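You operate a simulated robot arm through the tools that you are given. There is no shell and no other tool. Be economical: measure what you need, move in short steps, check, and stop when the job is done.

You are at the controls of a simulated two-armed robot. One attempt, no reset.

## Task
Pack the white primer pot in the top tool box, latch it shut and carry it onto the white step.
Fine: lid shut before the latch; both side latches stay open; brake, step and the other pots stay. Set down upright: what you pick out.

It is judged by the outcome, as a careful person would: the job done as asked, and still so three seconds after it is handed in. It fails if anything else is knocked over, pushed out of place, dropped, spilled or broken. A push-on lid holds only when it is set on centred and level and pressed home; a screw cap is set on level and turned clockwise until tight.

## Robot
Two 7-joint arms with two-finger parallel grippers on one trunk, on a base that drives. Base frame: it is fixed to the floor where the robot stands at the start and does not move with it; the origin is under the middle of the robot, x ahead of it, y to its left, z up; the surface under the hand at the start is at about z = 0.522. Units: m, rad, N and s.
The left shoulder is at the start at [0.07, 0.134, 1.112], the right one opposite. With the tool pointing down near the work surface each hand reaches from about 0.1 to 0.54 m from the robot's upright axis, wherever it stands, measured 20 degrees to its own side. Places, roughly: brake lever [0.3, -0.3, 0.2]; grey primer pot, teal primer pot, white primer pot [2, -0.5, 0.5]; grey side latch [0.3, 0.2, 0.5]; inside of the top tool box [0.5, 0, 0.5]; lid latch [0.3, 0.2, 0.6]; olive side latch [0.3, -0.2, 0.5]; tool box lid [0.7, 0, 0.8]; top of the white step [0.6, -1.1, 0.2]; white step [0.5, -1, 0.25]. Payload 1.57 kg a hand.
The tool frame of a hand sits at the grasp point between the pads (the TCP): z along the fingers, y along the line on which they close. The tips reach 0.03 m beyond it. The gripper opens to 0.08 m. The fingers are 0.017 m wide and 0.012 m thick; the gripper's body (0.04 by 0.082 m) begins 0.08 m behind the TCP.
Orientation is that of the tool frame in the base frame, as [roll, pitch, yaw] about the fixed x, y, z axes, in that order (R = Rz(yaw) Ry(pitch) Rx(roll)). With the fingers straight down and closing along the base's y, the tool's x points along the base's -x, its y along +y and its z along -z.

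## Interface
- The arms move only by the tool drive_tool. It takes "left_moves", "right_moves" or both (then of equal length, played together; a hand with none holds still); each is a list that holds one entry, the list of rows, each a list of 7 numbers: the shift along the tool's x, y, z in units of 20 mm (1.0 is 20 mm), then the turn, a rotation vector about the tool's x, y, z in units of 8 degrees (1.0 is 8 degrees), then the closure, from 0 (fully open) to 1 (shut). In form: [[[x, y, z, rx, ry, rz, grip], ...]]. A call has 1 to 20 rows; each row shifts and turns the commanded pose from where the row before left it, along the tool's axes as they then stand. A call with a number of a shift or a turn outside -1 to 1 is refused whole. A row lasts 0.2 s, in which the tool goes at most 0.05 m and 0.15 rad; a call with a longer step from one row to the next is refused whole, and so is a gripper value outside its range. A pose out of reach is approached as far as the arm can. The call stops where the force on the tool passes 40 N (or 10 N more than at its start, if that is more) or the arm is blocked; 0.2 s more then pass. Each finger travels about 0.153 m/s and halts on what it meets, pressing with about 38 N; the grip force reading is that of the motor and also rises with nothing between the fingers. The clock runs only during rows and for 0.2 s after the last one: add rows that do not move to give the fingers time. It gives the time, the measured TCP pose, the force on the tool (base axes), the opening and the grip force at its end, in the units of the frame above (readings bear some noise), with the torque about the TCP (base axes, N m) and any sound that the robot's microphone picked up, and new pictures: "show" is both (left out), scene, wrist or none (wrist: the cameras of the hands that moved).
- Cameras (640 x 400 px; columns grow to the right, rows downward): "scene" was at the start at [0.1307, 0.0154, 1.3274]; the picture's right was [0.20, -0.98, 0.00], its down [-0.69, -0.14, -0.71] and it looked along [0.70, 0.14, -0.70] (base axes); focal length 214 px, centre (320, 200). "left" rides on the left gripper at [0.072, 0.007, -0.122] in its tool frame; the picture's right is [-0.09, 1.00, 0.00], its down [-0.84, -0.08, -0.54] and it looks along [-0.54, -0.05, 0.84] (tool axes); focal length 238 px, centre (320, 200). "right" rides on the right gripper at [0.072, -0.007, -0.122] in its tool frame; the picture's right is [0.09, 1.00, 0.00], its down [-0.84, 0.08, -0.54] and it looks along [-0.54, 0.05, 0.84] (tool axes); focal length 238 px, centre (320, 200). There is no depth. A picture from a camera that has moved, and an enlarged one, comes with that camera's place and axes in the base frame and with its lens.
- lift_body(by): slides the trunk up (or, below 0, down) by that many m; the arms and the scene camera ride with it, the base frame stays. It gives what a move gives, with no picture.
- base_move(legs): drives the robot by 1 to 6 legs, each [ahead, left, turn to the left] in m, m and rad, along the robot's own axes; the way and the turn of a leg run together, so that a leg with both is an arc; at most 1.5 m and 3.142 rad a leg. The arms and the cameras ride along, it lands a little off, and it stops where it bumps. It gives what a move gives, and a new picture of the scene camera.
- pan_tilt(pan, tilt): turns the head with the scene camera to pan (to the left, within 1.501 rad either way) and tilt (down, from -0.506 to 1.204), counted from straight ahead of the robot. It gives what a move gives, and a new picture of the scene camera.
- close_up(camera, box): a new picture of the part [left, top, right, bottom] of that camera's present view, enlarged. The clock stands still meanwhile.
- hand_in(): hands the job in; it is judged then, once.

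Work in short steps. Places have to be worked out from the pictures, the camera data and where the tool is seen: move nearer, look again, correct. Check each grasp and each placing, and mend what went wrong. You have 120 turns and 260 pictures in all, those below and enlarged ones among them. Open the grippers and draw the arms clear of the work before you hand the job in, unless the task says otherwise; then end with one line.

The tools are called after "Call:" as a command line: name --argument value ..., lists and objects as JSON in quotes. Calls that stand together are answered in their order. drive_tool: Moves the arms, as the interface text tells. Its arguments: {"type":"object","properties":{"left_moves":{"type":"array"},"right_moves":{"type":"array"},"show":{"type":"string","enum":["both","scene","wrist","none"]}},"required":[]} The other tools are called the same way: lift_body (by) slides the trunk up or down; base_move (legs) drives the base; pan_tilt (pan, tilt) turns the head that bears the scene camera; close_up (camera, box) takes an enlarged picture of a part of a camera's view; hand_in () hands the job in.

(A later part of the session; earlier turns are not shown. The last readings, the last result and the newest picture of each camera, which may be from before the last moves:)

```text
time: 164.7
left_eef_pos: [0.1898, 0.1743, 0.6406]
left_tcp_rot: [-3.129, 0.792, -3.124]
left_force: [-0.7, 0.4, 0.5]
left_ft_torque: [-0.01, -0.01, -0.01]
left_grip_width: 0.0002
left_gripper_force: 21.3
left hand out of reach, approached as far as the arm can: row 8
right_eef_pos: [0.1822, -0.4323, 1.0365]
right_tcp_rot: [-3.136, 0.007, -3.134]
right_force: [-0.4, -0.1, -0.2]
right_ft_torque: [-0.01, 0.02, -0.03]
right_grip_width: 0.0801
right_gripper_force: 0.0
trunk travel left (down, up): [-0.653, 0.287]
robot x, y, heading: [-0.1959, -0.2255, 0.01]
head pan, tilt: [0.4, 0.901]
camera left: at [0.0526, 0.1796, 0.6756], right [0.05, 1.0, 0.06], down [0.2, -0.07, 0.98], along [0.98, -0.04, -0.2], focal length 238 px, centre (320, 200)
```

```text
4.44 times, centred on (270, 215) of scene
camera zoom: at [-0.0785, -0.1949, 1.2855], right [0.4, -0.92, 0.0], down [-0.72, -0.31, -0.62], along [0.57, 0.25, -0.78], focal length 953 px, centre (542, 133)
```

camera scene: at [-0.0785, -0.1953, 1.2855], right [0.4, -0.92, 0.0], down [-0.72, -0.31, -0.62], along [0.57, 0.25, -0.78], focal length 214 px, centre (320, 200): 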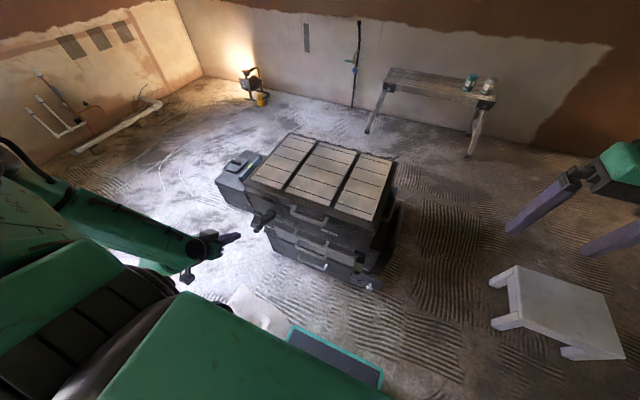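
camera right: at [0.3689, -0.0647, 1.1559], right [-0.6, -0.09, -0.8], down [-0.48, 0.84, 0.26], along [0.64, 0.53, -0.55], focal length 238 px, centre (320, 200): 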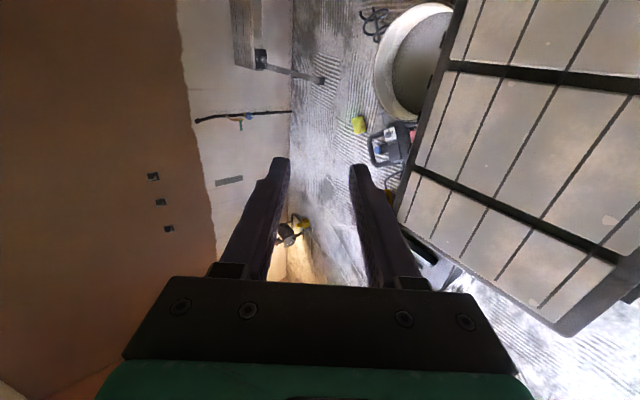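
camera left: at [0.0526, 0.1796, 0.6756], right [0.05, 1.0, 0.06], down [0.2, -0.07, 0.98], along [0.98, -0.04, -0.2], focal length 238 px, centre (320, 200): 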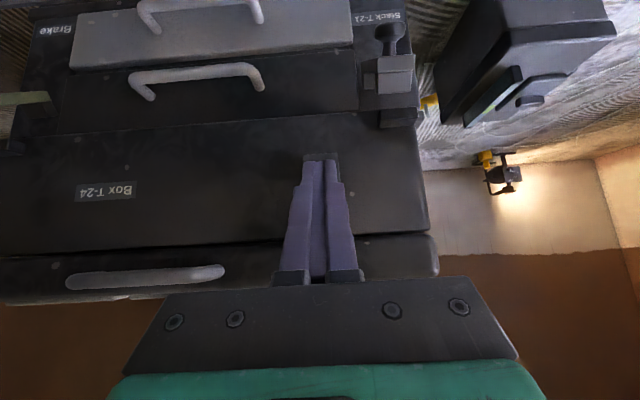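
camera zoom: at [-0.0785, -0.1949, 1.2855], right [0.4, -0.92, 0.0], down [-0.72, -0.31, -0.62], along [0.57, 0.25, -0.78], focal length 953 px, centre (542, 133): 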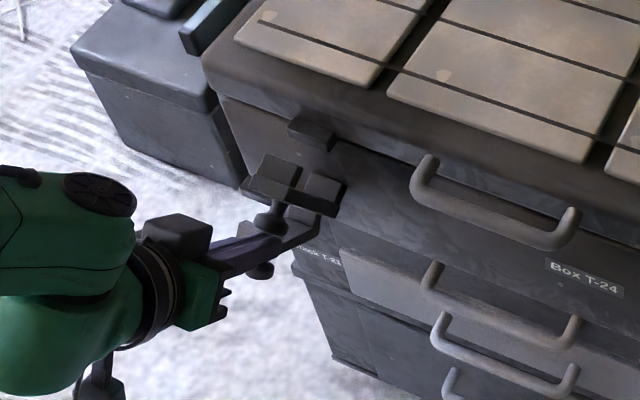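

The lever is rising freely. I continue the arc.

Call:
drive_tool --left_moves '[[[-0.414, 0, -0.03, 0, 0, 0, 1], [-0.414, 0, -0.03, 0, 0, 0, 1], [-0.415, 0, 0.04, 0, 0, 0, 1], [-0.415, 0, 0.04, 0, 0, 0, 1], [0, 0, 0, 0, 0, 0, 1]]]' --show "none"

Call:
close_up --camera "scene" --box '[210, 170, 330, 260]'

```text
time: 165.9
left_eef_pos: [0.2072, 0.1688, 0.6561]
left_tcp_rot: [-3.131, 0.792, -3.12]
left_force: [0.0, -0.8, -0.1]
left_ft_torque: [-0.02, 0.03, 0.0]
left_grip_width: 0.0
left_gripper_force: 20.9
left hand out of reach, approached as far as the arm can: row 1, 2
right_eef_pos: [0.1825, -0.4324, 1.0373]
right_tcp_rot: [-3.136, 0.008, -3.134]
right_force: [1.0, 0.3, 0.1]
right_ft_torque: [-0.02, -0.02, 0.02]
right_grip_width: 0.0796
right_gripper_force: 0.1
trunk travel left (down, up): [-0.653, 0.287]
robot x, y, heading: [-0.1965, -0.2248, 0.013]
head pan, tilt: [0.4, 0.901]
```

```text
4.44 times, centred on (270, 215) of scene
camera zoom: at [-0.0787, -0.1948, 1.2855], right [0.4, -0.92, 0.0], down [-0.72, -0.31, -0.62], along [0.57, 0.25, -0.78], focal length 953 px, centre (542, 133)
```

zoom: 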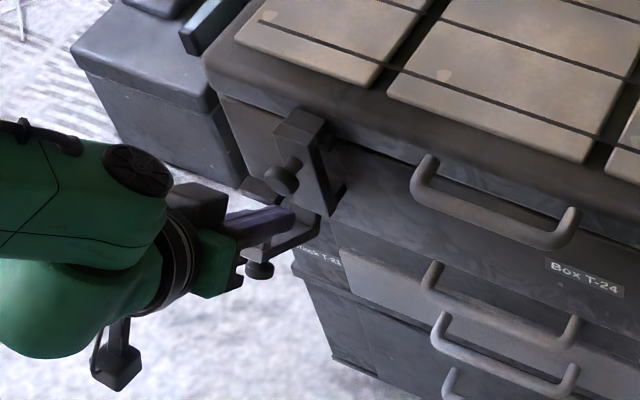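

The lever now stands upright with its hook at the lid catch. I press on the knob (about (0.245, 0.172, 0.666)) from the front to make sure it's home.

Call:
drive_tool --left_moves '[[[-0.35, 0.1, -0.885, 0, 0, 0, 1], [-0.35, 0.1, -0.885, 0, 0, 0, 1], [-0.25, 0, 0.25, 0, 0, 0, 1], [-0.25, 0, 0.25, 0, 0, 0, 1], [-0.25, 0, 0.25, 0, 0, 0, 1], [-0.25, 0, 0.25, 0, 0, 0, 1], [0, 0, 0, 0, 0, 0, 1]]]' --show "wrist"

Call:
close_up --camera "scene" --box '[210, 170, 330, 260]'

```text
time: 167.5
left_eef_pos: [0.2201, 0.1777, 0.6581]
left_tcp_rot: [-3.126, 0.797, -3.119]
left_force: [-3.9, 2.3, -7.6]
left_ft_torque: [0.04, 0.14, -0.02]
left_grip_width: 0.0
left_gripper_force: 20.9
left hand out of reach, approached as far as the arm can: row 1, 2, 3
right_eef_pos: [0.1825, -0.4318, 1.0362]
right_tcp_rot: [-3.134, 0.005, -3.135]
right_force: [0.7, -1.0, 0.1]
right_ft_torque: [0.02, -0.02, -0.01]
right_grip_width: 0.0799
right_gripper_force: 0.1
trunk travel left (down, up): [-0.653, 0.287]
robot x, y, heading: [-0.1994, -0.2254, 0.017]
head pan, tilt: [0.4, 0.901]
camera left: at [0.0841, 0.1836, 0.6925], right [0.05, 1.0, 0.06], down [0.2, -0.07, 0.98], along [0.98, -0.04, -0.2], focal length 238 px, centre (320, 200)
```

left: 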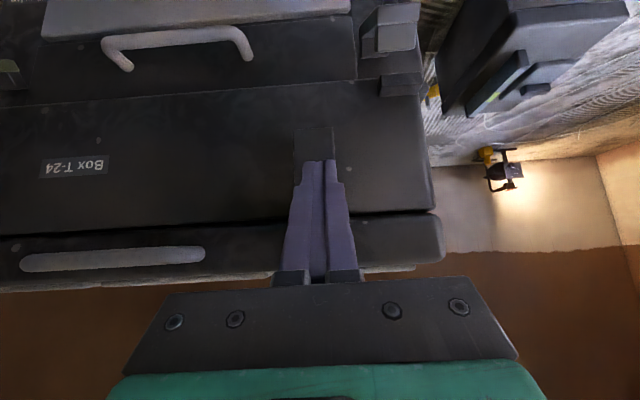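

```text
4.44 times, centred on (270, 215) of scene
camera zoom: at [-0.0788, -0.1938, 1.2854], right [0.4, -0.92, 0.0], down [-0.72, -0.32, -0.62], along [0.57, 0.25, -0.78], focal length 953 px, centre (542, 133)
```

zoom: 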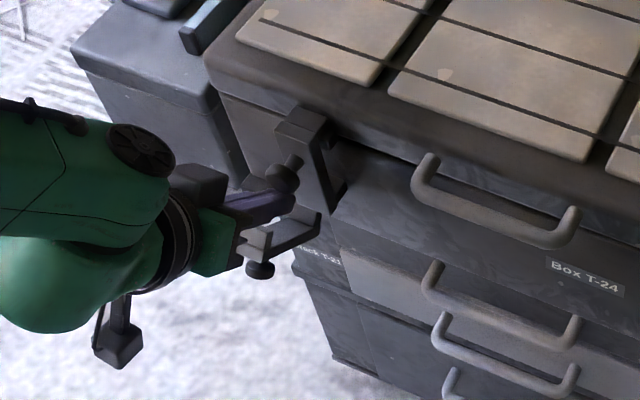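

I'm touching the knob from below; the arm can't rise more there. I back off 3 cm, use the trunk to rise 3.5 cm, then push forward.

Call:
drive_tool --left_moves '[[[0.6, -0.2, -0.6, 0, 0, 0, 1], [0.6, 0, -0.6, 0, 0, 0, 1], [0, 0, 0, 0, 0, 0, 1]]]' --show "none"

Call:
lift_body --by 0.035

Call:
drive_tool --left_moves '[[[-0.25, 0, 0.25, 0, 0, 0, 1], [-0.25, 0, 0.25, 0, 0, 0, 1], [-0.25, 0, 0.25, 0, 0, 0, 1], [-0.25, 0, 0.25, 0, 0, 0, 1], [-0.25, 0, 0.25, 0, 0, 0, 1], [-0.2, 0, 0.2, 0, 0, 0, 1], [0, 0, 0, 0, 0, 0, 1]]]' --show "none"

Call:
close_up --camera "scene" --box '[210, 170, 330, 260]'

```text
time: 168.3
left_eef_pos: [0.1883, 0.1724, 0.6598]
left_tcp_rot: [-3.131, 0.796, -3.123]
left_force: [-0.8, -1.0, 0.4]
left_ft_torque: [0.0, -0.01, 0.0]
left_grip_width: 0.0
left_gripper_force: 21.2
right_eef_pos: [0.1828, -0.4322, 1.037]
right_tcp_rot: [-3.137, 0.009, -3.135]
right_force: [0.5, -0.1, -0.6]
right_ft_torque: [-0.02, 0.03, 0.0]
right_grip_width: 0.08
right_gripper_force: 0.1
trunk travel left (down, up): [-0.653, 0.287]
robot x, y, heading: [-0.1975, -0.2239, 0.014]
head pan, tilt: [0.4, 0.901]
```

```text
time: 169.1
left_eef_pos: [0.187, 0.1728, 0.6934]
left_tcp_rot: [-3.129, 0.795, -3.121]
left_force: [0.0, 0.3, -0.5]
left_ft_torque: [0.01, 0.02, -0.01]
left_grip_width: 0.0
left_gripper_force: 21.6
right_eef_pos: [0.1822, -0.4334, 1.0715]
right_tcp_rot: [-3.137, 0.007, -3.135]
right_force: [-0.1, 0.4, -0.3]
right_ft_torque: [0.0, -0.01, -0.01]
right_grip_width: 0.0799
right_gripper_force: 0.0
trunk travel left (down, up): [-0.688, 0.252]
robot x, y, heading: [-0.1985, -0.2264, 0.012]
head pan, tilt: [0.4, 0.901]
```

```text
time: 170.7
left_eef_pos: [0.2277, 0.1725, 0.6934]
left_tcp_rot: [-3.129, 0.8, -3.123]
left_force: [-6.2, 1.4, 0.6]
left_ft_torque: [-0.03, 0.09, 0.03]
left_grip_width: 0.0
left_gripper_force: 21.5
right_eef_pos: [0.1803, -0.4324, 1.0721]
right_tcp_rot: [-3.134, 0.011, -3.135]
right_force: [-1.0, 0.4, 0.0]
right_ft_torque: [0.02, -0.04, 0.0]
right_grip_width: 0.0799
right_gripper_force: 0.1
trunk travel left (down, up): [-0.688, 0.252]
robot x, y, heading: [-0.1993, -0.2269, 0.012]
head pan, tilt: [0.4, 0.901]
```

```text
4.44 times, centred on (270, 215) of scene
camera zoom: at [-0.0799, -0.1946, 1.3206], right [0.4, -0.92, 0.0], down [-0.72, -0.31, -0.62], along [0.57, 0.25, -0.78], focal length 953 px, centre (542, 133)
```

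zoom: 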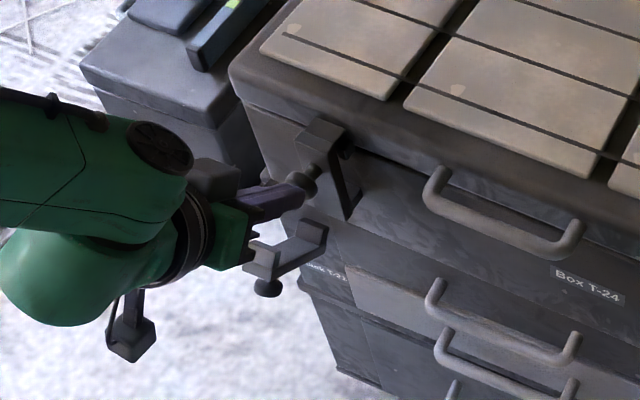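

Touching the knob with 6 N. I push on firmly in small steps.

Call:
drive_tool --left_moves '[[[-0.15, 0, 0.15, 0, 0, 0, 1], [-0.15, 0, 0.15, 0, 0, 0, 1], [-0.15, 0, 0.15, 0, 0, 0, 1], [-0.15, 0, 0.15, 0, 0, 0, 1], [0, 0, 0, 0, 0, 0, 1]]]' --show "none"

Call:
close_up --camera "scene" --box '[210, 170, 330, 260]'

```text
time: 171.9
left_eef_pos: [0.2462, 0.1734, 0.6942]
left_tcp_rot: [-3.128, 0.804, -3.122]
left_force: [-3.4, 1.1, 0.0]
left_ft_torque: [-0.02, 0.08, 0.02]
left_grip_width: 0.0002
left_gripper_force: 21.4
right_eef_pos: [0.1817, -0.4324, 1.071]
right_tcp_rot: [-3.135, 0.007, -3.133]
right_force: [0.1, -0.3, 0.3]
right_ft_torque: [-0.02, -0.01, 0.01]
right_grip_width: 0.0801
right_gripper_force: 0.1
trunk travel left (down, up): [-0.688, 0.252]
robot x, y, heading: [-0.1933, -0.2258, 0.01]
head pan, tilt: [0.4, 0.901]
```

```text
4.44 times, centred on (270, 215) of scene
camera zoom: at [-0.0792, -0.1948, 1.3206], right [0.4, -0.92, 0.0], down [-0.72, -0.31, -0.62], along [0.57, 0.25, -0.78], focal length 953 px, centre (542, 133)
```

zoom: 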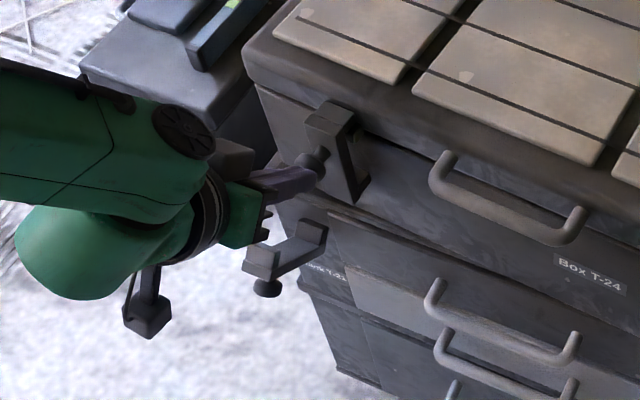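

The pushing only slides the box back on its stack (~5 N), so I stop and back off to inspect whether the lever stays hooked.

Call:
drive_tool --left_moves '[[[0.7, 0, -0.7, 0, 0, 0, 1], [0.7, 0, -0.7, 0, 0, 0, 1], [0.7, 0, -0.7, 0, 0, 0, 1], [0.7, 0, -0.7, 0, 0, 0, 1], [0.7, 0, -0.7, 0, 0, 0, 1], [0, 0, 0, 0, 0, 0, 1]]]' --show "wrist"

Call:
close_up --camera "scene" --box '[250, 175, 310, 225]'

Call:
close_up --camera "left" --box '[240, 60, 440, 260]'

```text
time: 173.3
left_eef_pos: [0.1453, 0.1721, 0.6945]
left_tcp_rot: [-3.131, 0.796, -3.121]
left_force: [-0.2, -0.7, 0.0]
left_ft_torque: [0.02, 0.02, 0.01]
left_grip_width: 0.0001
left_gripper_force: 21.5
right_eef_pos: [0.1816, -0.433, 1.0705]
right_tcp_rot: [-3.136, 0.008, -3.133]
right_force: [0.0, -0.4, 0.5]
right_ft_torque: [-0.03, 0.02, -0.01]
right_grip_width: 0.0802
right_gripper_force: 0.0
trunk travel left (down, up): [-0.688, 0.252]
robot x, y, heading: [-0.1999, -0.2283, 0.017]
head pan, tilt: [0.4, 0.901]
camera left: at [0.0098, 0.1782, 0.7289], right [0.05, 1.0, 0.06], down [0.2, -0.07, 0.98], along [0.98, -0.04, -0.2], focal length 238 px, centre (320, 200)
```

left: 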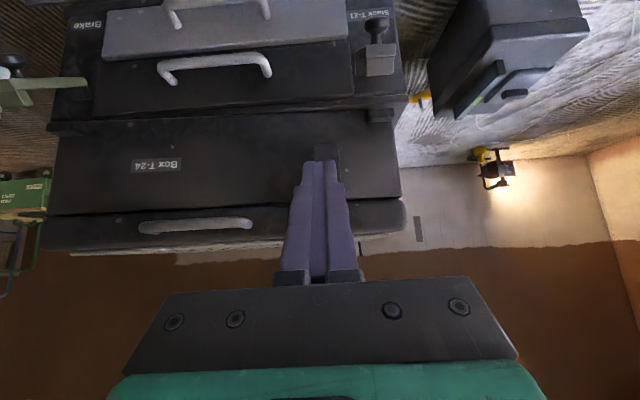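

```text
8.00 times, centred on (280, 200) of scene
camera zoom: at [-0.0781, -0.1949, 1.3205], right [0.4, -0.92, 0.0], down [-0.72, -0.31, -0.62], along [0.57, 0.25, -0.78], focal length 1716 px, centre (640, 200)
```

zoom: 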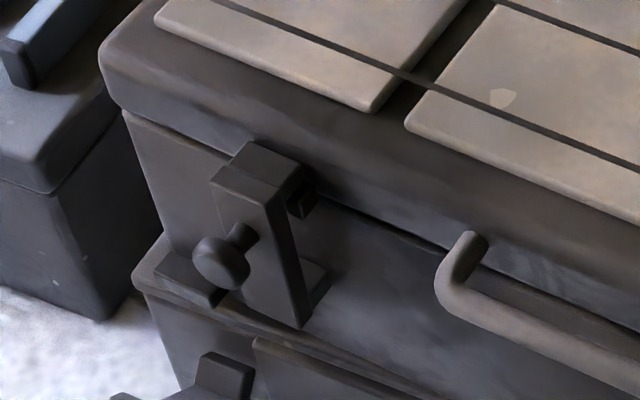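

```text
2.00 times, centred on (340, 160) of left
camera zoom: at [0.0098, 0.1782, 0.7289], right [0.05, 1.0, 0.06], down [0.2, -0.07, 0.98], along [0.98, -0.04, -0.2], focal length 477 px, centre (280, 280)
```

zoom: 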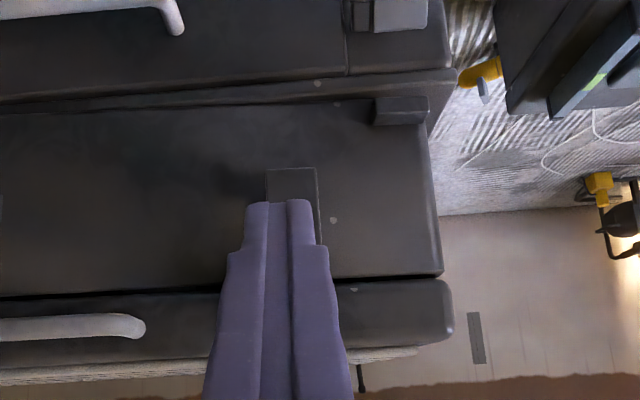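

The latch is closed: the lever stands upright with its hook over the lid catch. Now the carry: I'll take the side bar handles with both hands. I raise the left hand and point it down again, then return the base to the front centre.

Call:
drive_tool --left_moves '[[[-0.7, 0, -0.7, 0, 0, 0, 0.5], [-0.7, 0, -0.7, 0, 0, 0, 0], [-0.7, 0, -0.7, 0, 0, 0, 0], [-0.7, 0, -0.7, 0, 0, 0, 0], [-0.7, 0, -0.7, 0, 0, 0, 0], [-0.7, 0, -0.7, 0, 0, 0, 0], [-0.7, 0, -0.7, 0, 0, 0, 0], [0, 0, 0, 0, 0.94, 0, 0], [0, 0, 0, 0, 0.94, 0, 0], [0, 0, 0, 0, 0.94, 0, 0], [0, 0, 0, 0, 0.94, 0, 0], [0, 0, 0, 0, 0.94, 0, 0], [0, 0, 0, 0, 0.94, 0, 0], [-0.9, 0, 0, 0, 0, 0, 0], [-0.9, 0, 0, 0, 0, 0, 0], [-0.9, 0, 0, 0, 0, 0, 0], [-0.9, 0, 0, 0, 0, 0, 0]]]' --show "none"

Call:
pan_tilt --pan 0.0 --tilt 0.95

Call:
base_move --legs '[[0.1, 0.25, -0.012]]'

Call:
close_up --camera "right" --box '[0, 0, 640, 400]'

Call:
close_up --camera "left" --box '[0, 0, 640, 400]'

```text
time: 176.9
left_eef_pos: [0.2123, 0.203, 0.8144]
left_tcp_rot: [-3.134, 0.01, -3.128]
left_force: [0.7, 0.5, -0.1]
left_ft_torque: [-0.01, 0.0, -0.02]
left_grip_width: 0.08
left_gripper_force: 0.1
left hand out of reach, approached as far as the arm can: row 10, 11
right_eef_pos: [0.1839, -0.4317, 1.071]
right_tcp_rot: [-3.136, 0.008, -3.134]
right_force: [0.3, 0.6, 0.6]
right_ft_torque: [0.0, 0.02, 0.0]
right_grip_width: 0.08
right_gripper_force: 0.1
trunk travel left (down, up): [-0.688, 0.252]
robot x, y, heading: [-0.1968, -0.2224, 0.014]
head pan, tilt: [0.4, 0.901]
```

```text
time: 177.8
left_eef_pos: [0.2114, 0.2017, 0.8163]
left_tcp_rot: [-3.133, 0.008, -3.127]
left_force: [-0.3, -0.4, -0.1]
left_ft_torque: [0.0, -0.02, -0.01]
left_grip_width: 0.0799
left_gripper_force: 0.0
right_eef_pos: [0.1819, -0.4325, 1.0707]
right_tcp_rot: [-3.137, 0.009, -3.134]
right_force: [-1.2, 0.7, -0.6]
right_ft_torque: [0.0, 0.04, 0.03]
right_grip_width: 0.0799
right_gripper_force: 0.0
trunk travel left (down, up): [-0.688, 0.252]
robot x, y, heading: [-0.1976, -0.2252, 0.013]
head pan, tilt: [0.0, 0.949]
camera scene: at [-0.0751, -0.2241, 1.3169], right [0.01, -1.0, 0.0], down [-0.81, -0.01, -0.58], along [0.58, 0.01, -0.81], focal length 214 px, centre (320, 200)
```

scene: 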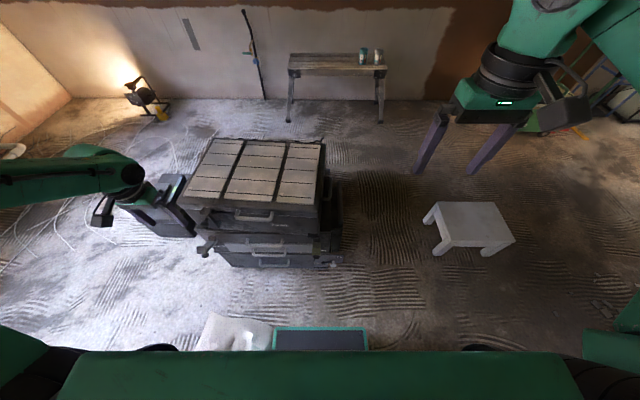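

```text
time: 179.7
left_eef_pos: [0.3154, 0.4421, 0.8161]
left_tcp_rot: [-3.134, 0.011, 3.136]
left_force: [-0.3, -0.2, 0.8]
left_ft_torque: [0.01, 0.04, -0.03]
left_grip_width: 0.0799
left_gripper_force: 0.0
right_eef_pos: [0.2758, -0.1909, 1.0716]
right_tcp_rot: [-3.136, 0.008, 3.131]
right_force: [-0.6, 0.1, 0.1]
right_ft_torque: [-0.04, -0.01, -0.02]
right_grip_width: 0.08
right_gripper_force: 0.0
trunk travel left (down, up): [-0.688, 0.252]
robot x, y, heading: [-0.1021, 0.0238, -0.005]
head pan, tilt: [0.0, 0.949]
camera scene: at [0.0228, 0.0217, 1.3169], right [0.0, -1.0, 0.0], down [-0.81, 0.0, -0.58], along [0.58, 0.0, -0.81], focal length 214 px, centre (320, 200)
```

scene: 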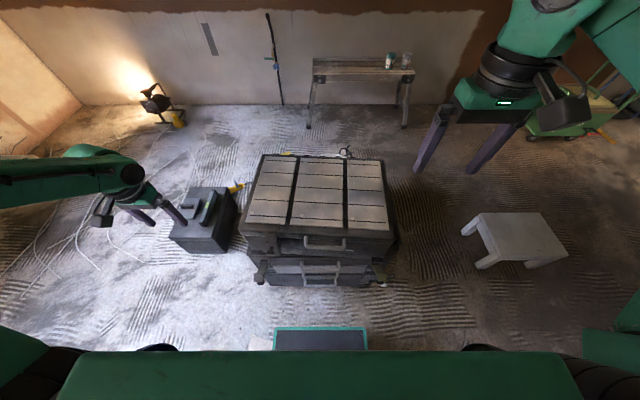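

```text
1.00 times, centred on (320, 200) of right (not enlarged: the box is as wide or as high as the picture)
camera zoom: at [0.2044, -0.195, 1.1927], right [-0.08, 1.0, -0.01], down [0.83, 0.07, 0.55], along [0.55, 0.04, -0.84], focal length 238 px, centre (320, 200)
```

zoom: 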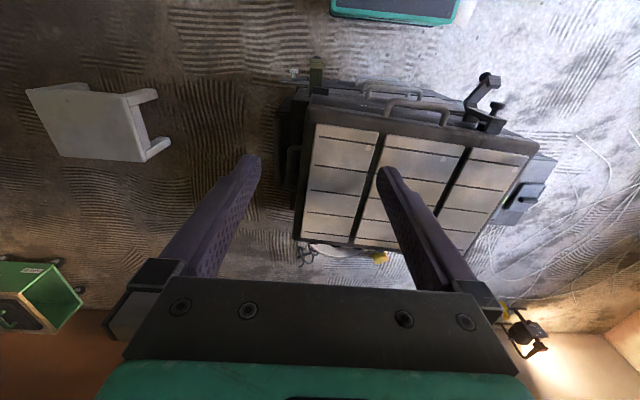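

```text
1.00 times, centred on (320, 200) of left (not enlarged: the box is as wide or as high as the picture)
camera zoom: at [0.2457, 0.4522, 0.9369], right [0.1, 1.0, -0.01], down [0.83, -0.08, 0.55], along [0.55, -0.06, -0.83], focal length 238 px, centre (320, 200)
```

zoom: 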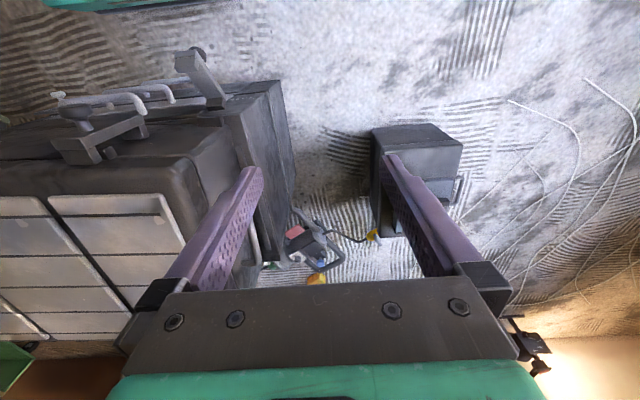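

Box lid is shut and latched; both side handles are visible. I zoom to measure the right handle and the lid corners.

Call:
close_up --camera "right" --box '[260, 70, 420, 260]'

Call:
close_up --camera "scene" --box '[210, 140, 420, 300]'

Call:
close_up --camera "left" --box '[120, 60, 360, 290]'

```text
2.11 times, centred on (340, 165) of right
camera zoom: at [0.2044, -0.195, 1.1927], right [-0.08, 1.0, -0.01], down [0.83, 0.07, 0.55], along [0.55, 0.04, -0.84], focal length 502 px, centre (278, 274)
```

zoom: 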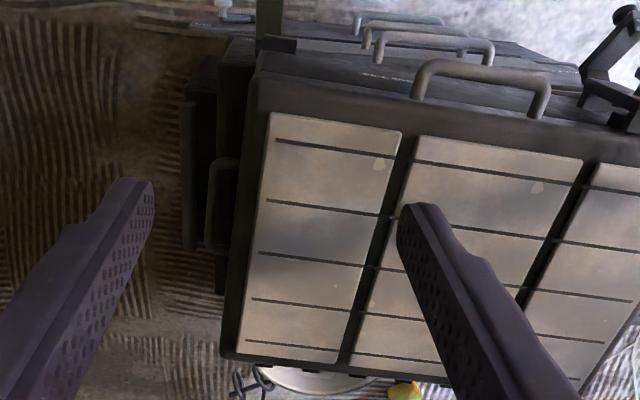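

```text
2.50 times, centred on (315, 220) of scene
camera zoom: at [0.0228, 0.0217, 1.3169], right [0.0, -1.0, 0.0], down [-0.81, 0.0, -0.58], along [0.58, 0.0, -0.81], focal length 536 px, centre (332, 150)
```

zoom: 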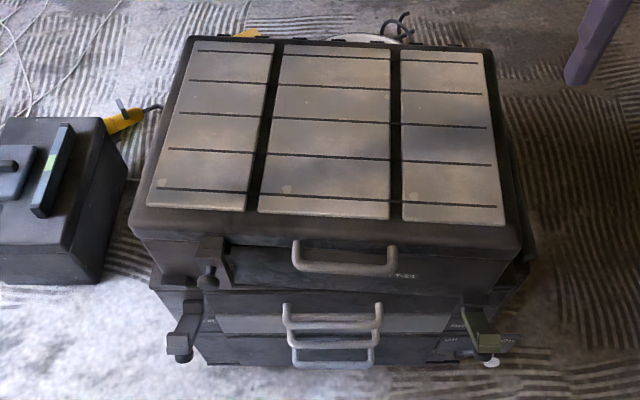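

```text
1.74 times, centred on (240, 175) of left
camera zoom: at [0.2457, 0.4522, 0.9369], right [0.1, 1.0, -0.01], down [0.83, -0.08, 0.55], along [0.55, -0.06, -0.83], focal length 414 px, centre (459, 244)
```

zoom: 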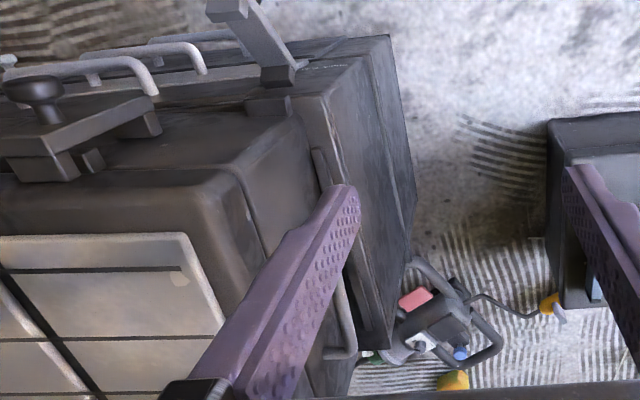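

Lid spans x≈0.34–0.69, y≈−0.23…0.27, yaw about −0.05; handles: right bar at about (0.49, −0.263), left bar around y≈0.29, x 0.4–0.6. I drive closer and align my heading with the box.

Call:
base_move --legs '[[0.14, 0.018, -0.043]]'

Call:
drive_tool --left_moves '[[[0, 0, 0, 0, 0, 0, 0], [0, 0, 0, 0, 0, 0, 0], [0, 0, 0, 0, 0, 0, 0], [0, 0, 0, 0, 0, 0, 0], [0, 0, 0, 0, 0, 0, 0], [0, 0, 0, 0, 0, 0, 0], [0, 0, 0, 0, 0, 0, 0], [0, 0, 0, 0, 0, 0, 0]]]' --right_moves '[[[0, -0.95, 0.4, 0, 0, 0, 0], [0, -0.95, 0.4, 0, 0, 0, 0], [0, -0.95, 0.8, 0, 0, 0, 0], [0, -0.95, 0.9, 0, 0, 0, 0], [0, -0.95, 0.9, 0, 0, 0, 0], [0, -0.95, 0.9, 0, 0, 0, 0], [0, -0.95, 0.9, 0, 0, 0, 0], [0, -0.95, 0.9, 0, 0, 0, 0]]]'

```text
time: 181.0
left_eef_pos: [0.4775, 0.438, 0.8152]
left_tcp_rot: [-3.134, 0.01, 3.092]
left_force: [1.0, -0.2, -0.5]
left_ft_torque: [-0.01, -0.01, 0.0]
left_grip_width: 0.0802
left_gripper_force: 0.0
right_eef_pos: [0.4072, -0.1916, 1.0721]
right_tcp_rot: [-3.138, 0.008, 3.087]
right_force: [-0.7, 0.2, -0.2]
right_ft_torque: [-0.03, 0.02, -0.01]
right_grip_width: 0.0801
right_gripper_force: 0.2
trunk travel left (down, up): [-0.688, 0.252]
robot x, y, heading: [0.0389, 0.0382, -0.049]
head pan, tilt: [0.0, 0.949]
camera scene: at [0.1632, 0.0311, 1.3171], right [-0.05, -1.0, 0.0], down [-0.81, 0.04, -0.58], along [0.58, -0.03, -0.81], focal length 214 px, centre (320, 200)
```

scene: 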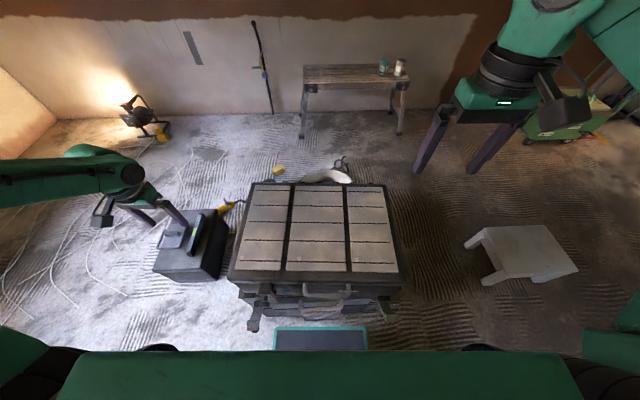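

```text
time: 182.8
left_eef_pos: [0.4783, 0.4384, 0.8143]
left_tcp_rot: [-3.135, 0.009, 3.09]
left_force: [0.0, -0.7, -1.0]
left_ft_torque: [0.01, 0.02, -0.02]
left_grip_width: 0.0801
left_gripper_force: 0.1
right_eef_pos: [0.4011, -0.3451, 0.9504]
right_tcp_rot: [-3.137, 0.007, 3.087]
right_force: [-0.6, 0.2, 0.1]
right_ft_torque: [0.01, -0.01, 0.05]
right_grip_width: 0.08
right_gripper_force: 0.1
trunk travel left (down, up): [-0.688, 0.252]
robot x, y, heading: [0.042, 0.0411, -0.05]
head pan, tilt: [0.0, 0.949]
camera scene: at [0.1647, 0.0304, 1.3169], right [-0.05, -1.0, 0.0], down [-0.81, 0.04, -0.58], along [0.58, -0.03, -0.81], focal length 214 px, centre (320, 200)
camera right: at [0.3289, -0.3465, 1.0718], right [-0.04, 1.0, -0.01], down [0.84, 0.03, 0.55], along [0.55, 0.01, -0.84], focal length 238 px, centre (320, 200)
camera left: at [0.4068, 0.4503, 0.9367], right [0.14, 0.99, -0.01], down [0.83, -0.12, 0.55], along [0.54, -0.08, -0.83], focal length 238 px, centre (320, 200)
```

scene: 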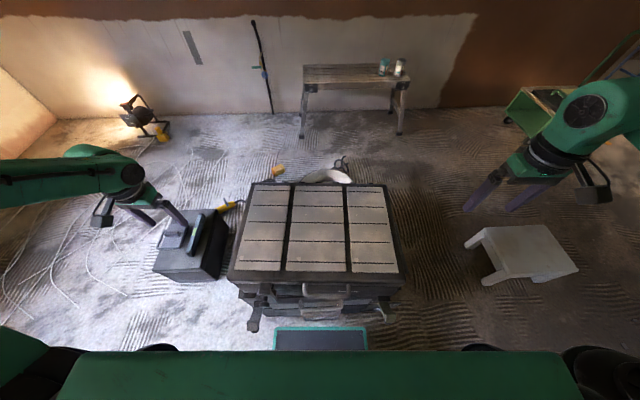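
right: 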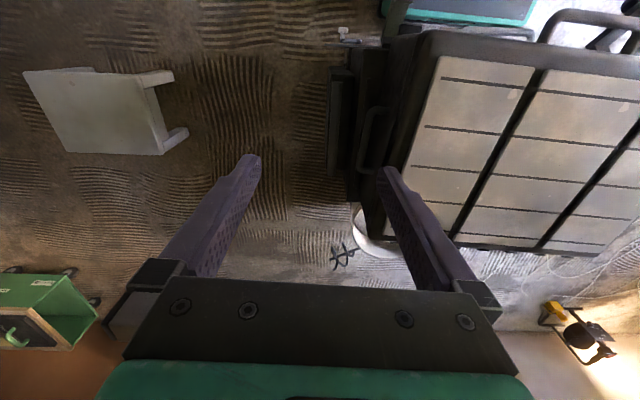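
left: 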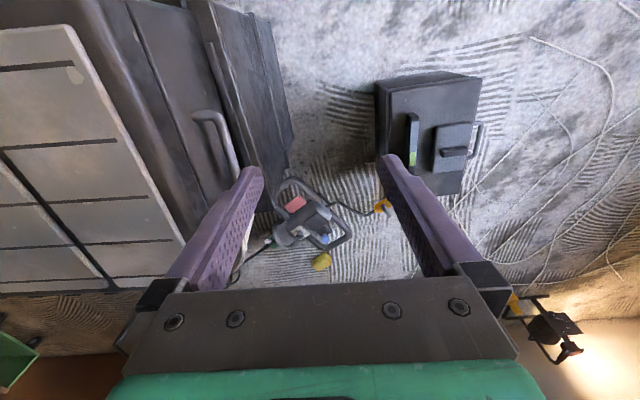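

Both handles are now in the wrist views; I zoom to triangulate each with the earlier views.

Call:
close_up --camera "right" --box '[320, 70, 440, 220]'

Call:
close_up --camera "left" --box '[160, 80, 300, 220]'

```text
2.67 times, centred on (380, 145) of right
camera zoom: at [0.3289, -0.3465, 1.0718], right [-0.04, 1.0, -0.01], down [0.84, 0.03, 0.55], along [0.55, 0.01, -0.84], focal length 636 px, centre (160, 347)
```

zoom: 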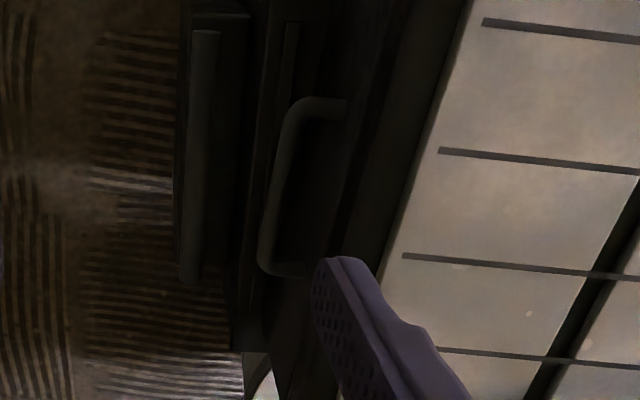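

```text
2.86 times, centred on (230, 150) of left
camera zoom: at [0.4068, 0.4503, 0.9367], right [0.14, 0.99, -0.01], down [0.83, -0.12, 0.55], along [0.54, -0.08, -0.83], focal length 681 px, centre (577, 343)
```

zoom: 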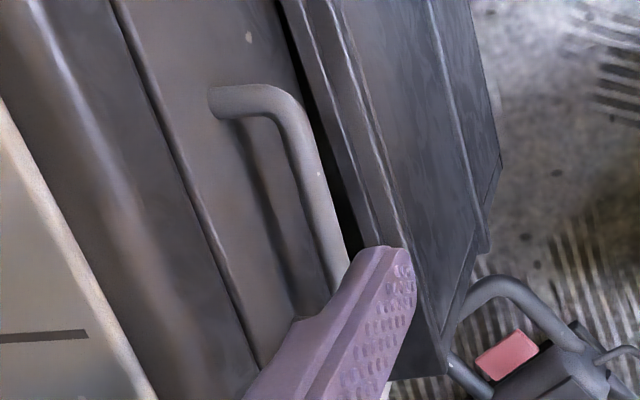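

Fits: right bar (0.486, −0.255, 0.605), left bar (0.513, 0.297, 0.605), each ~0.10 long. The gripper body would foul the lid if vertical, so I tilt each tool 20° outward at the wrist. First move above/outside each handle.

Call:
drive_tool --left_moves '[[[-0.2, -0.48, 0.27, 0, 0, 0, 0.5], [-0.2, -0.48, 0.27, 0, 0, 0, 0.5], [-0.2, -0.48, 0.27, 0, 0, 0, 0.5], [-0.2, -0.48, 0.27, 0, 0, 0, 0.5], [-0.2, -0.48, 0.27, 0, 0, 0, 0.5], [-0.2, -0.48, 0.27, 0, 0, 0, 0.5], [-0.2, -0.48, 0.27, 0, 0, 0, 0.5], [-0.2, -0.48, 0.27, 0, 0, 0, 0.5], [-0.2, -0.48, 0.27, 0, 0, 0, 0.5], [-0.2, -0.48, 0.27, 0, 0, 0, 0.5], [0, 0, 0, 0.833, 0, 0, 0.5], [0, 0, 0, 0.833, 0, 0, 0.5], [0, 0, 0, 0.833, 0, 0, 0.5], [0, 0, 0, 0, 0, 0, 0.5]]]' --right_moves '[[[-0.413, 0.247, 0.95, 0, 0, 0, 0.5], [-0.413, 0.247, 0.95, 0, 0, 0, 0.5], [-0.413, 0.247, 0.95, 0, 0, 0, 0.5], [-0.413, 0.247, 0.95, 0, 0, 0, 0.5], [-0.413, 0.247, 0.95, 0, 0, 0, 0.5], [-0.413, 0.247, 0.95, 0, 0, 0, 0.5], [-0.413, 0.247, 0.95, 0, 0, 0, 0.5], [-0.413, 0.247, 0.95, 0, 0, 0, 0.5], [-0.413, 0.247, 0.95, 0, 0, 0, 0.5], [-0.413, 0.247, 0.95, 0, 0, 0, 0.5], [0, 0, 0, -0.833, 0, 0, 0.5], [0, 0, 0, -0.833, 0, 0, 0.5], [0, 0, 0, -0.833, 0, 0, 0.5], [0, 0, 0, 0, 0, 0, 0.5]]]'

```text
time: 185.8
left_eef_pos: [0.5134, 0.3419, 0.7637]
left_tcp_rot: [-2.786, 0.009, 3.092]
left_force: [0.0, 0.3, -1.0]
left_ft_torque: [-0.05, -0.01, -0.01]
left_grip_width: 0.0402
left_gripper_force: 0.1
right_eef_pos: [0.4638, -0.2994, 0.7743]
right_tcp_rot: [2.983, 0.012, 3.069]
right_force: [-0.2, 0.2, -0.2]
right_ft_torque: [-0.07, -0.06, 0.0]
right_grip_width: 0.0399
right_gripper_force: 0.0
right hand out of reach, approached as far as the arm can: row 11, 12, 13
trunk travel left (down, up): [-0.688, 0.252]
robot x, y, heading: [0.0438, 0.0363, -0.044]
head pan, tilt: [0.0, 0.949]
camera scene: at [0.1646, 0.0314, 1.3169], right [-0.05, -1.0, 0.0], down [-0.81, 0.04, -0.58], along [0.58, -0.03, -0.81], focal length 214 px, centre (320, 200)
camera right: at [0.391, -0.3189, 0.8931], right [-0.02, 0.99, 0.16], down [0.83, -0.07, 0.56], along [0.56, 0.14, -0.82], focal length 238 px, centre (320, 200)
camera left: at [0.4448, 0.3946, 0.8739], right [0.14, 0.93, -0.35], down [0.84, 0.07, 0.54], along [0.53, -0.37, -0.76], focal length 238 px, centre (320, 200)
```

scene: 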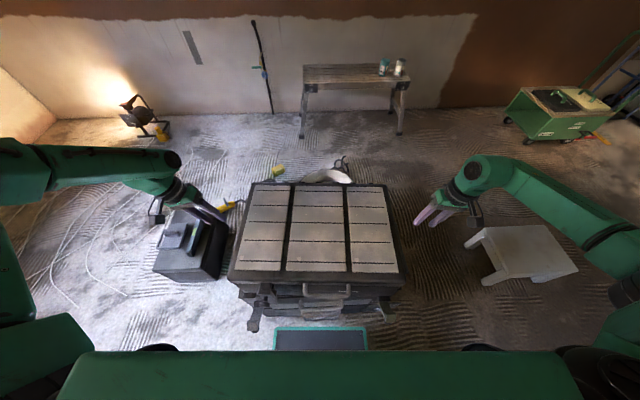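
right: 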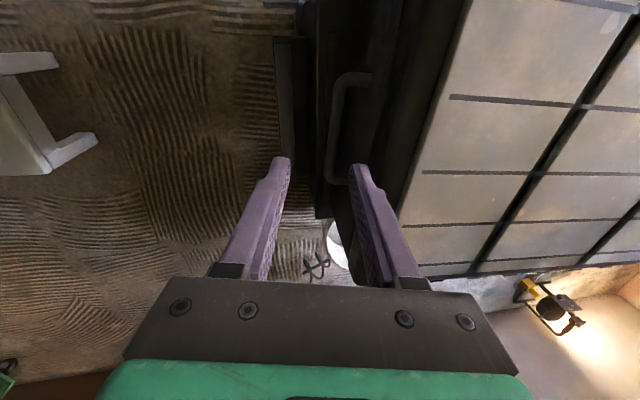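
left: 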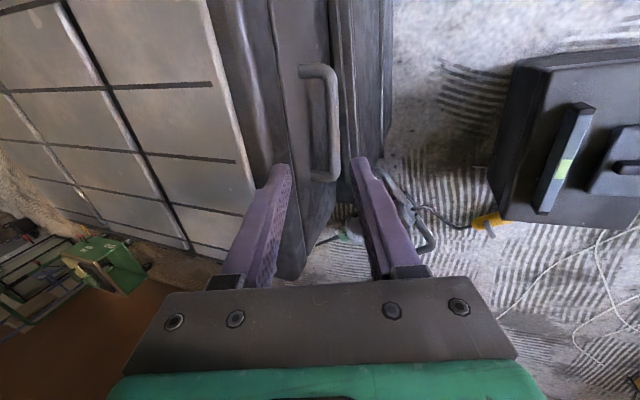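

The left hand is well placed over its bar. The right arm ran into a limit with the tilt; I try lowering it 5 cm and tilting on.

Call:
drive_tool --right_moves '[[[-0.3, -0.1, 0.6, 0, 0, 0, 0.5], [-0.3, -0.1, 0.6, 0, 0, 0, 0.5], [-0.3, -0.1, 0.6, 0, 0, 0, 0.5], [0, 0, 0, -0.4, 0, 0, 0.5], [0, 0, 0, -0.4, 0, 0, 0.5], [0, 0, 0, 0, 0, 0, 0.5]]]' --show "wrist"

```text
time: 187.2
left_eef_pos: [0.5136, 0.3409, 0.7629]
left_tcp_rot: [-2.786, 0.009, 3.091]
left_force: [0.5, -0.1, -0.8]
left_ft_torque: [-0.06, 0.03, -0.02]
left_grip_width: 0.0401
left_gripper_force: 0.1
right_eef_pos: [0.4676, -0.2987, 0.7679]
right_tcp_rot: [2.985, 0.012, 3.067]
right_force: [0.1, -0.5, 0.5]
right_ft_torque: [0.02, -0.02, 0.05]
right_grip_width: 0.04
right_gripper_force: 0.0
right hand out of reach, approached as far as the arm can: row 1, 2, 3, 4, 5
trunk travel left (down, up): [-0.688, 0.252]
robot x, y, heading: [0.0395, 0.0374, -0.053]
head pan, tilt: [0.0, 0.949]
camera right: at [0.3938, -0.3181, 0.8874], right [-0.02, 0.99, 0.15], down [0.83, -0.07, 0.56], along [0.56, 0.14, -0.82], focal length 238 px, centre (320, 200)
```

right: 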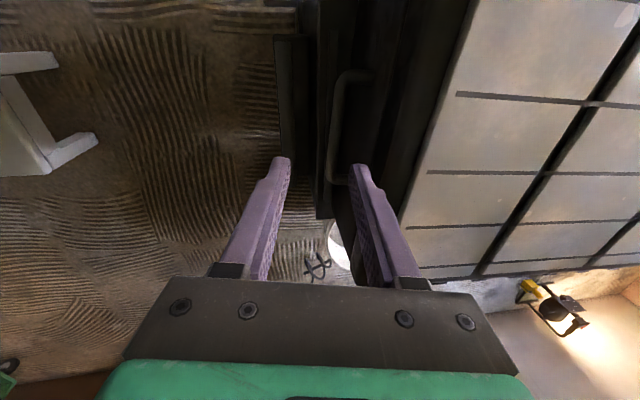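

The right arm seems caught in an awkward posture. I take it up and outward, tilt there, and come back down from outside.

Call:
drive_tool --right_moves '[[[0.3, -0.9, -0.5, 0, 0, 0, 0.5], [0.3, -0.9, -0.5, 0, 0, 0, 0.5], [0.3, -0.9, -0.5, 0, 0, 0, 0.5], [0.3, -0.9, -0.3, 0, 0, 0, 0.5], [0.3, -0.9, 0, 0, 0, 0, 0.5], [0, -0.9, 0, 0, 0, 0, 0.5], [0, -0.9, 0, 0, 0, 0, 0.5], [0, 0, 0, -0.7, 0, 0, 0.5], [0, 0, 0, -0.7, 0, 0, 0.5], [0, 0, 0.9, 0, 0, 0, 0.5], [0, 0, 0.9, 0, 0, 0, 0.5], [0, 0, 0.9, 0, 0, 0, 0.5], [0, 0, 0.9, 0, 0, 0, 0.5], [0, 0, 0, 0, 0, 0, 0.5]]]' --show "scene"

```text
time: 190.2
left_eef_pos: [0.5132, 0.3412, 0.7618]
left_tcp_rot: [-2.784, 0.011, 3.091]
left_force: [-0.7, -0.1, -0.7]
left_ft_torque: [0.04, -0.03, 0.01]
left_grip_width: 0.0401
left_gripper_force: 0.0
right_eef_pos: [0.398, -0.3114, 0.7264]
right_tcp_rot: [2.993, 0.01, 3.062]
right_force: [0.9, -0.3, 0.5]
right_ft_torque: [-0.03, -0.01, -0.05]
right_grip_width: 0.04
right_gripper_force: 0.0
right hand out of reach, approached as far as the arm can: row 1, 2, 3, 4, 5, 6, 7, 8, 9
trunk travel left (down, up): [-0.688, 0.252]
robot x, y, heading: [0.0355, 0.0399, -0.047]
head pan, tilt: [0.0, 0.949]
camera scene: at [0.1644, 0.0312, 1.3169], right [-0.05, -1.0, 0.0], down [-0.81, 0.04, -0.58], along [0.58, -0.03, -0.81], focal length 214 px, centre (320, 200)
```

scene: 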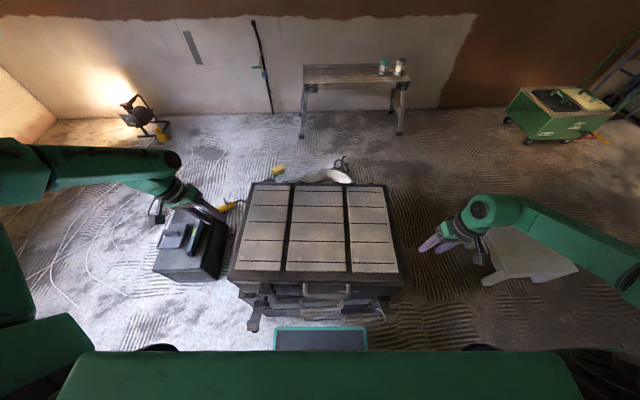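

The right arm can't go further outward than ~0.35 m from my axis in this posture, while the left is flexible. I shift the base 7.5 cm right to favour the right arm, then re-pose the right hand.

Call:
base_move --legs '[[0.015, -0.075, 0]]'

Call:
drive_tool --left_moves '[[[0, 0.8, 0, 0, 0, 0, 0.5], [0, 0.8, 0, 0, 0, 0, 0.5], [0, 0.8, 0, 0, 0, 0, 0.5], [0, 0.8, 0, 0, 0, 0, 0.5], [0, 0.4, 0, 0, 0, 0, 0.5], [0, 0, 0, 0, 0, 0, 0.5]]]' --right_moves '[[[-0.6, 0.3, 0, 0, 0, 0, 0.5], [-0.6, 0.3, 0, 0, 0, 0, 0.5], [-0.6, 0.3, 0, 0, 0, 0, 0.5], [-0.6, 0.3, 0, -0.7, 0, 0, 0.5], [0, 0, 0, -0.7, 0, 0, 0.5], [0, 0, 0, 0, 0, 0, 0.5]]]'

```text
time: 191.2
left_eef_pos: [0.5253, 0.2644, 0.7635]
left_tcp_rot: [-2.787, 0.011, 3.091]
left_force: [0.7, 0.0, -0.6]
left_ft_torque: [0.04, -0.04, 0.0]
left_grip_width: 0.04
left_gripper_force: 0.0
right_eef_pos: [0.4089, -0.3897, 0.7263]
right_tcp_rot: [2.995, 0.01, 3.058]
right_force: [-0.2, 0.0, -0.8]
right_ft_torque: [0.02, 0.0, 0.01]
right_grip_width: 0.0398
right_gripper_force: 0.0
trunk travel left (down, up): [-0.688, 0.252]
robot x, y, heading: [0.054, -0.0382, -0.052]
head pan, tilt: [0.0, 0.949]
camera scene: at [0.1755, -0.0453, 1.3169], right [-0.05, -1.0, 0.0], down [-0.81, 0.04, -0.58], along [0.58, -0.03, -0.81], focal length 214 px, centre (320, 200)
```

scene: 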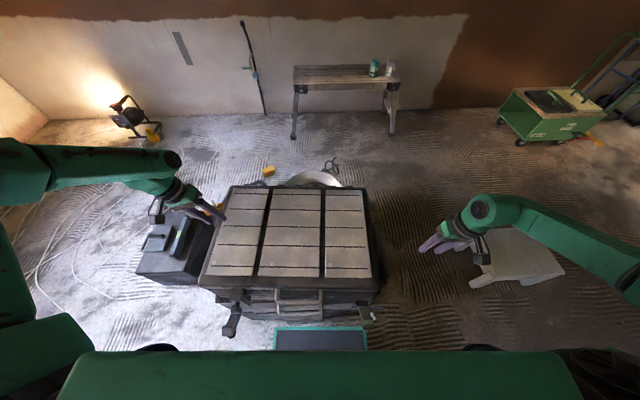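

```text
time: 192.6
left_eef_pos: [0.5115, 0.3255, 0.7604]
left_tcp_rot: [-2.786, 0.011, 3.091]
left_force: [-1.1, -0.8, 0.8]
left_ft_torque: [-0.01, 0.0, -0.04]
left_grip_width: 0.0398
left_gripper_force: 0.0
left hand out of reach, approached as far as the arm can: row 2, 3, 4, 5
right_eef_pos: [0.4471, -0.3741, 0.7299]
right_tcp_rot: [2.993, 0.01, 3.063]
right_force: [0.4, 0.5, 0.1]
right_ft_torque: [0.02, 0.0, 0.02]
right_grip_width: 0.04
right_gripper_force: 0.0
right hand out of reach, approached as far as the arm can: row 4, 5
trunk travel left (down, up): [-0.688, 0.252]
robot x, y, heading: [0.0529, -0.0388, -0.047]
head pan, tilt: [0.0, 0.949]
camera scene: at [0.1756, -0.0456, 1.3169], right [-0.05, -1.0, 0.0], down [-0.81, 0.04, -0.58], along [0.58, -0.03, -0.81], focal length 214 px, centre (320, 200)
camera right: at [0.3738, -0.3913, 0.8488], right [-0.01, 0.99, 0.15], down [0.83, -0.07, 0.56], along [0.56, 0.13, -0.82], focal length 238 px, centre (320, 200)
camera left: at [0.441, 0.3779, 0.8706], right [0.14, 0.93, -0.34], down [0.84, 0.07, 0.54], along [0.53, -0.37, -0.76], focal length 238 px, centre (320, 200)
```

scene: 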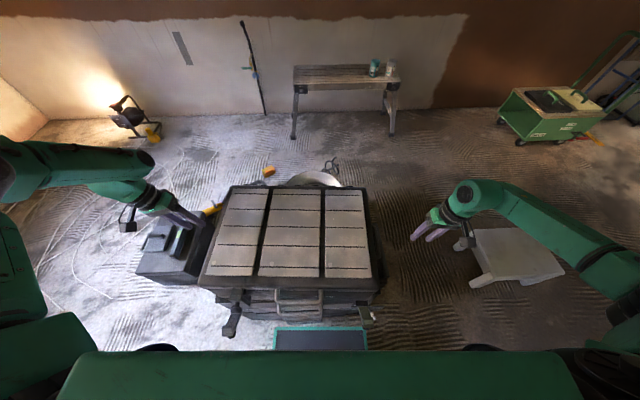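
right: 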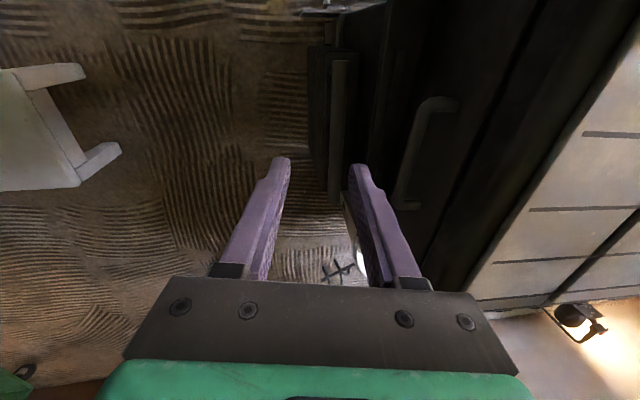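
left: 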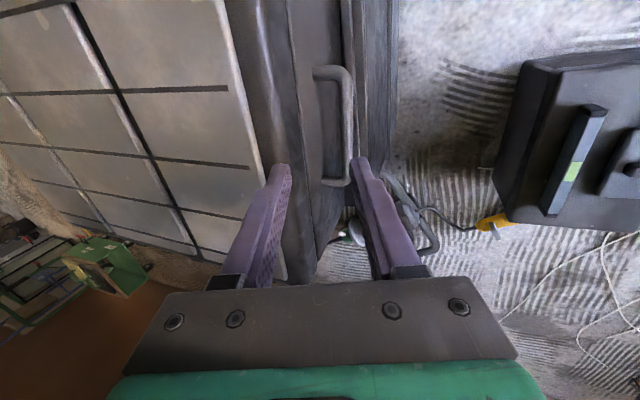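

The left is still aligned with its bar. Now the right hand moves inward over its bar and then tilts.

Call:
drive_tool --right_moves '[[[-0.4, 0.8, -0.3, 0, 0, 0, 0.5], [-0.4, 0.8, -0.3, 0, 0, 0, 0.5], [-0.4, 0.8, 0, 0, 0, 0, 0.5], [-0.4, 0.8, 0, 0, 0, 0, 0.5], [-0.3, 0.6, 0, 0, 0, 0, 0.5], [0, 0, 0, -0.5, 0, 0, 0.5], [0, 0, 0, -0.5, 0, 0, 0.5], [0, 0, 0, 0, 0, 0, 0.5]]]' --show "wrist"

```text
time: 194.4
left_eef_pos: [0.5097, 0.3241, 0.7595]
left_tcp_rot: [-2.788, 0.009, 3.09]
left_force: [-0.1, 0.3, -0.4]
left_ft_torque: [-0.01, 0.01, 0.0]
left_grip_width: 0.04
left_gripper_force: 0.1
right_eef_pos: [0.4895, -0.3052, 0.753]
right_tcp_rot: [2.854, 0.011, 3.06]
right_force: [-0.8, 0.4, 0.9]
right_ft_torque: [-0.02, -0.04, -0.01]
right_grip_width: 0.0402
right_gripper_force: 0.1
trunk travel left (down, up): [-0.688, 0.252]
robot x, y, heading: [0.0554, -0.0381, -0.053]
head pan, tilt: [0.0, 0.949]
camera right: at [0.414, -0.3396, 0.8672], right [-0.02, 0.96, 0.28], down [0.82, -0.15, 0.55], along [0.57, 0.24, -0.79], focal length 238 px, centre (320, 200)
```

right: 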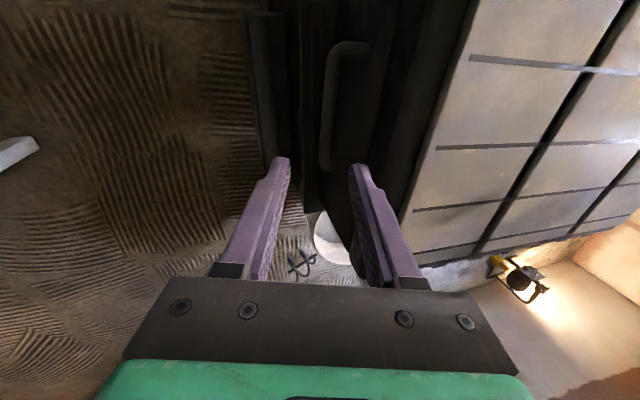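

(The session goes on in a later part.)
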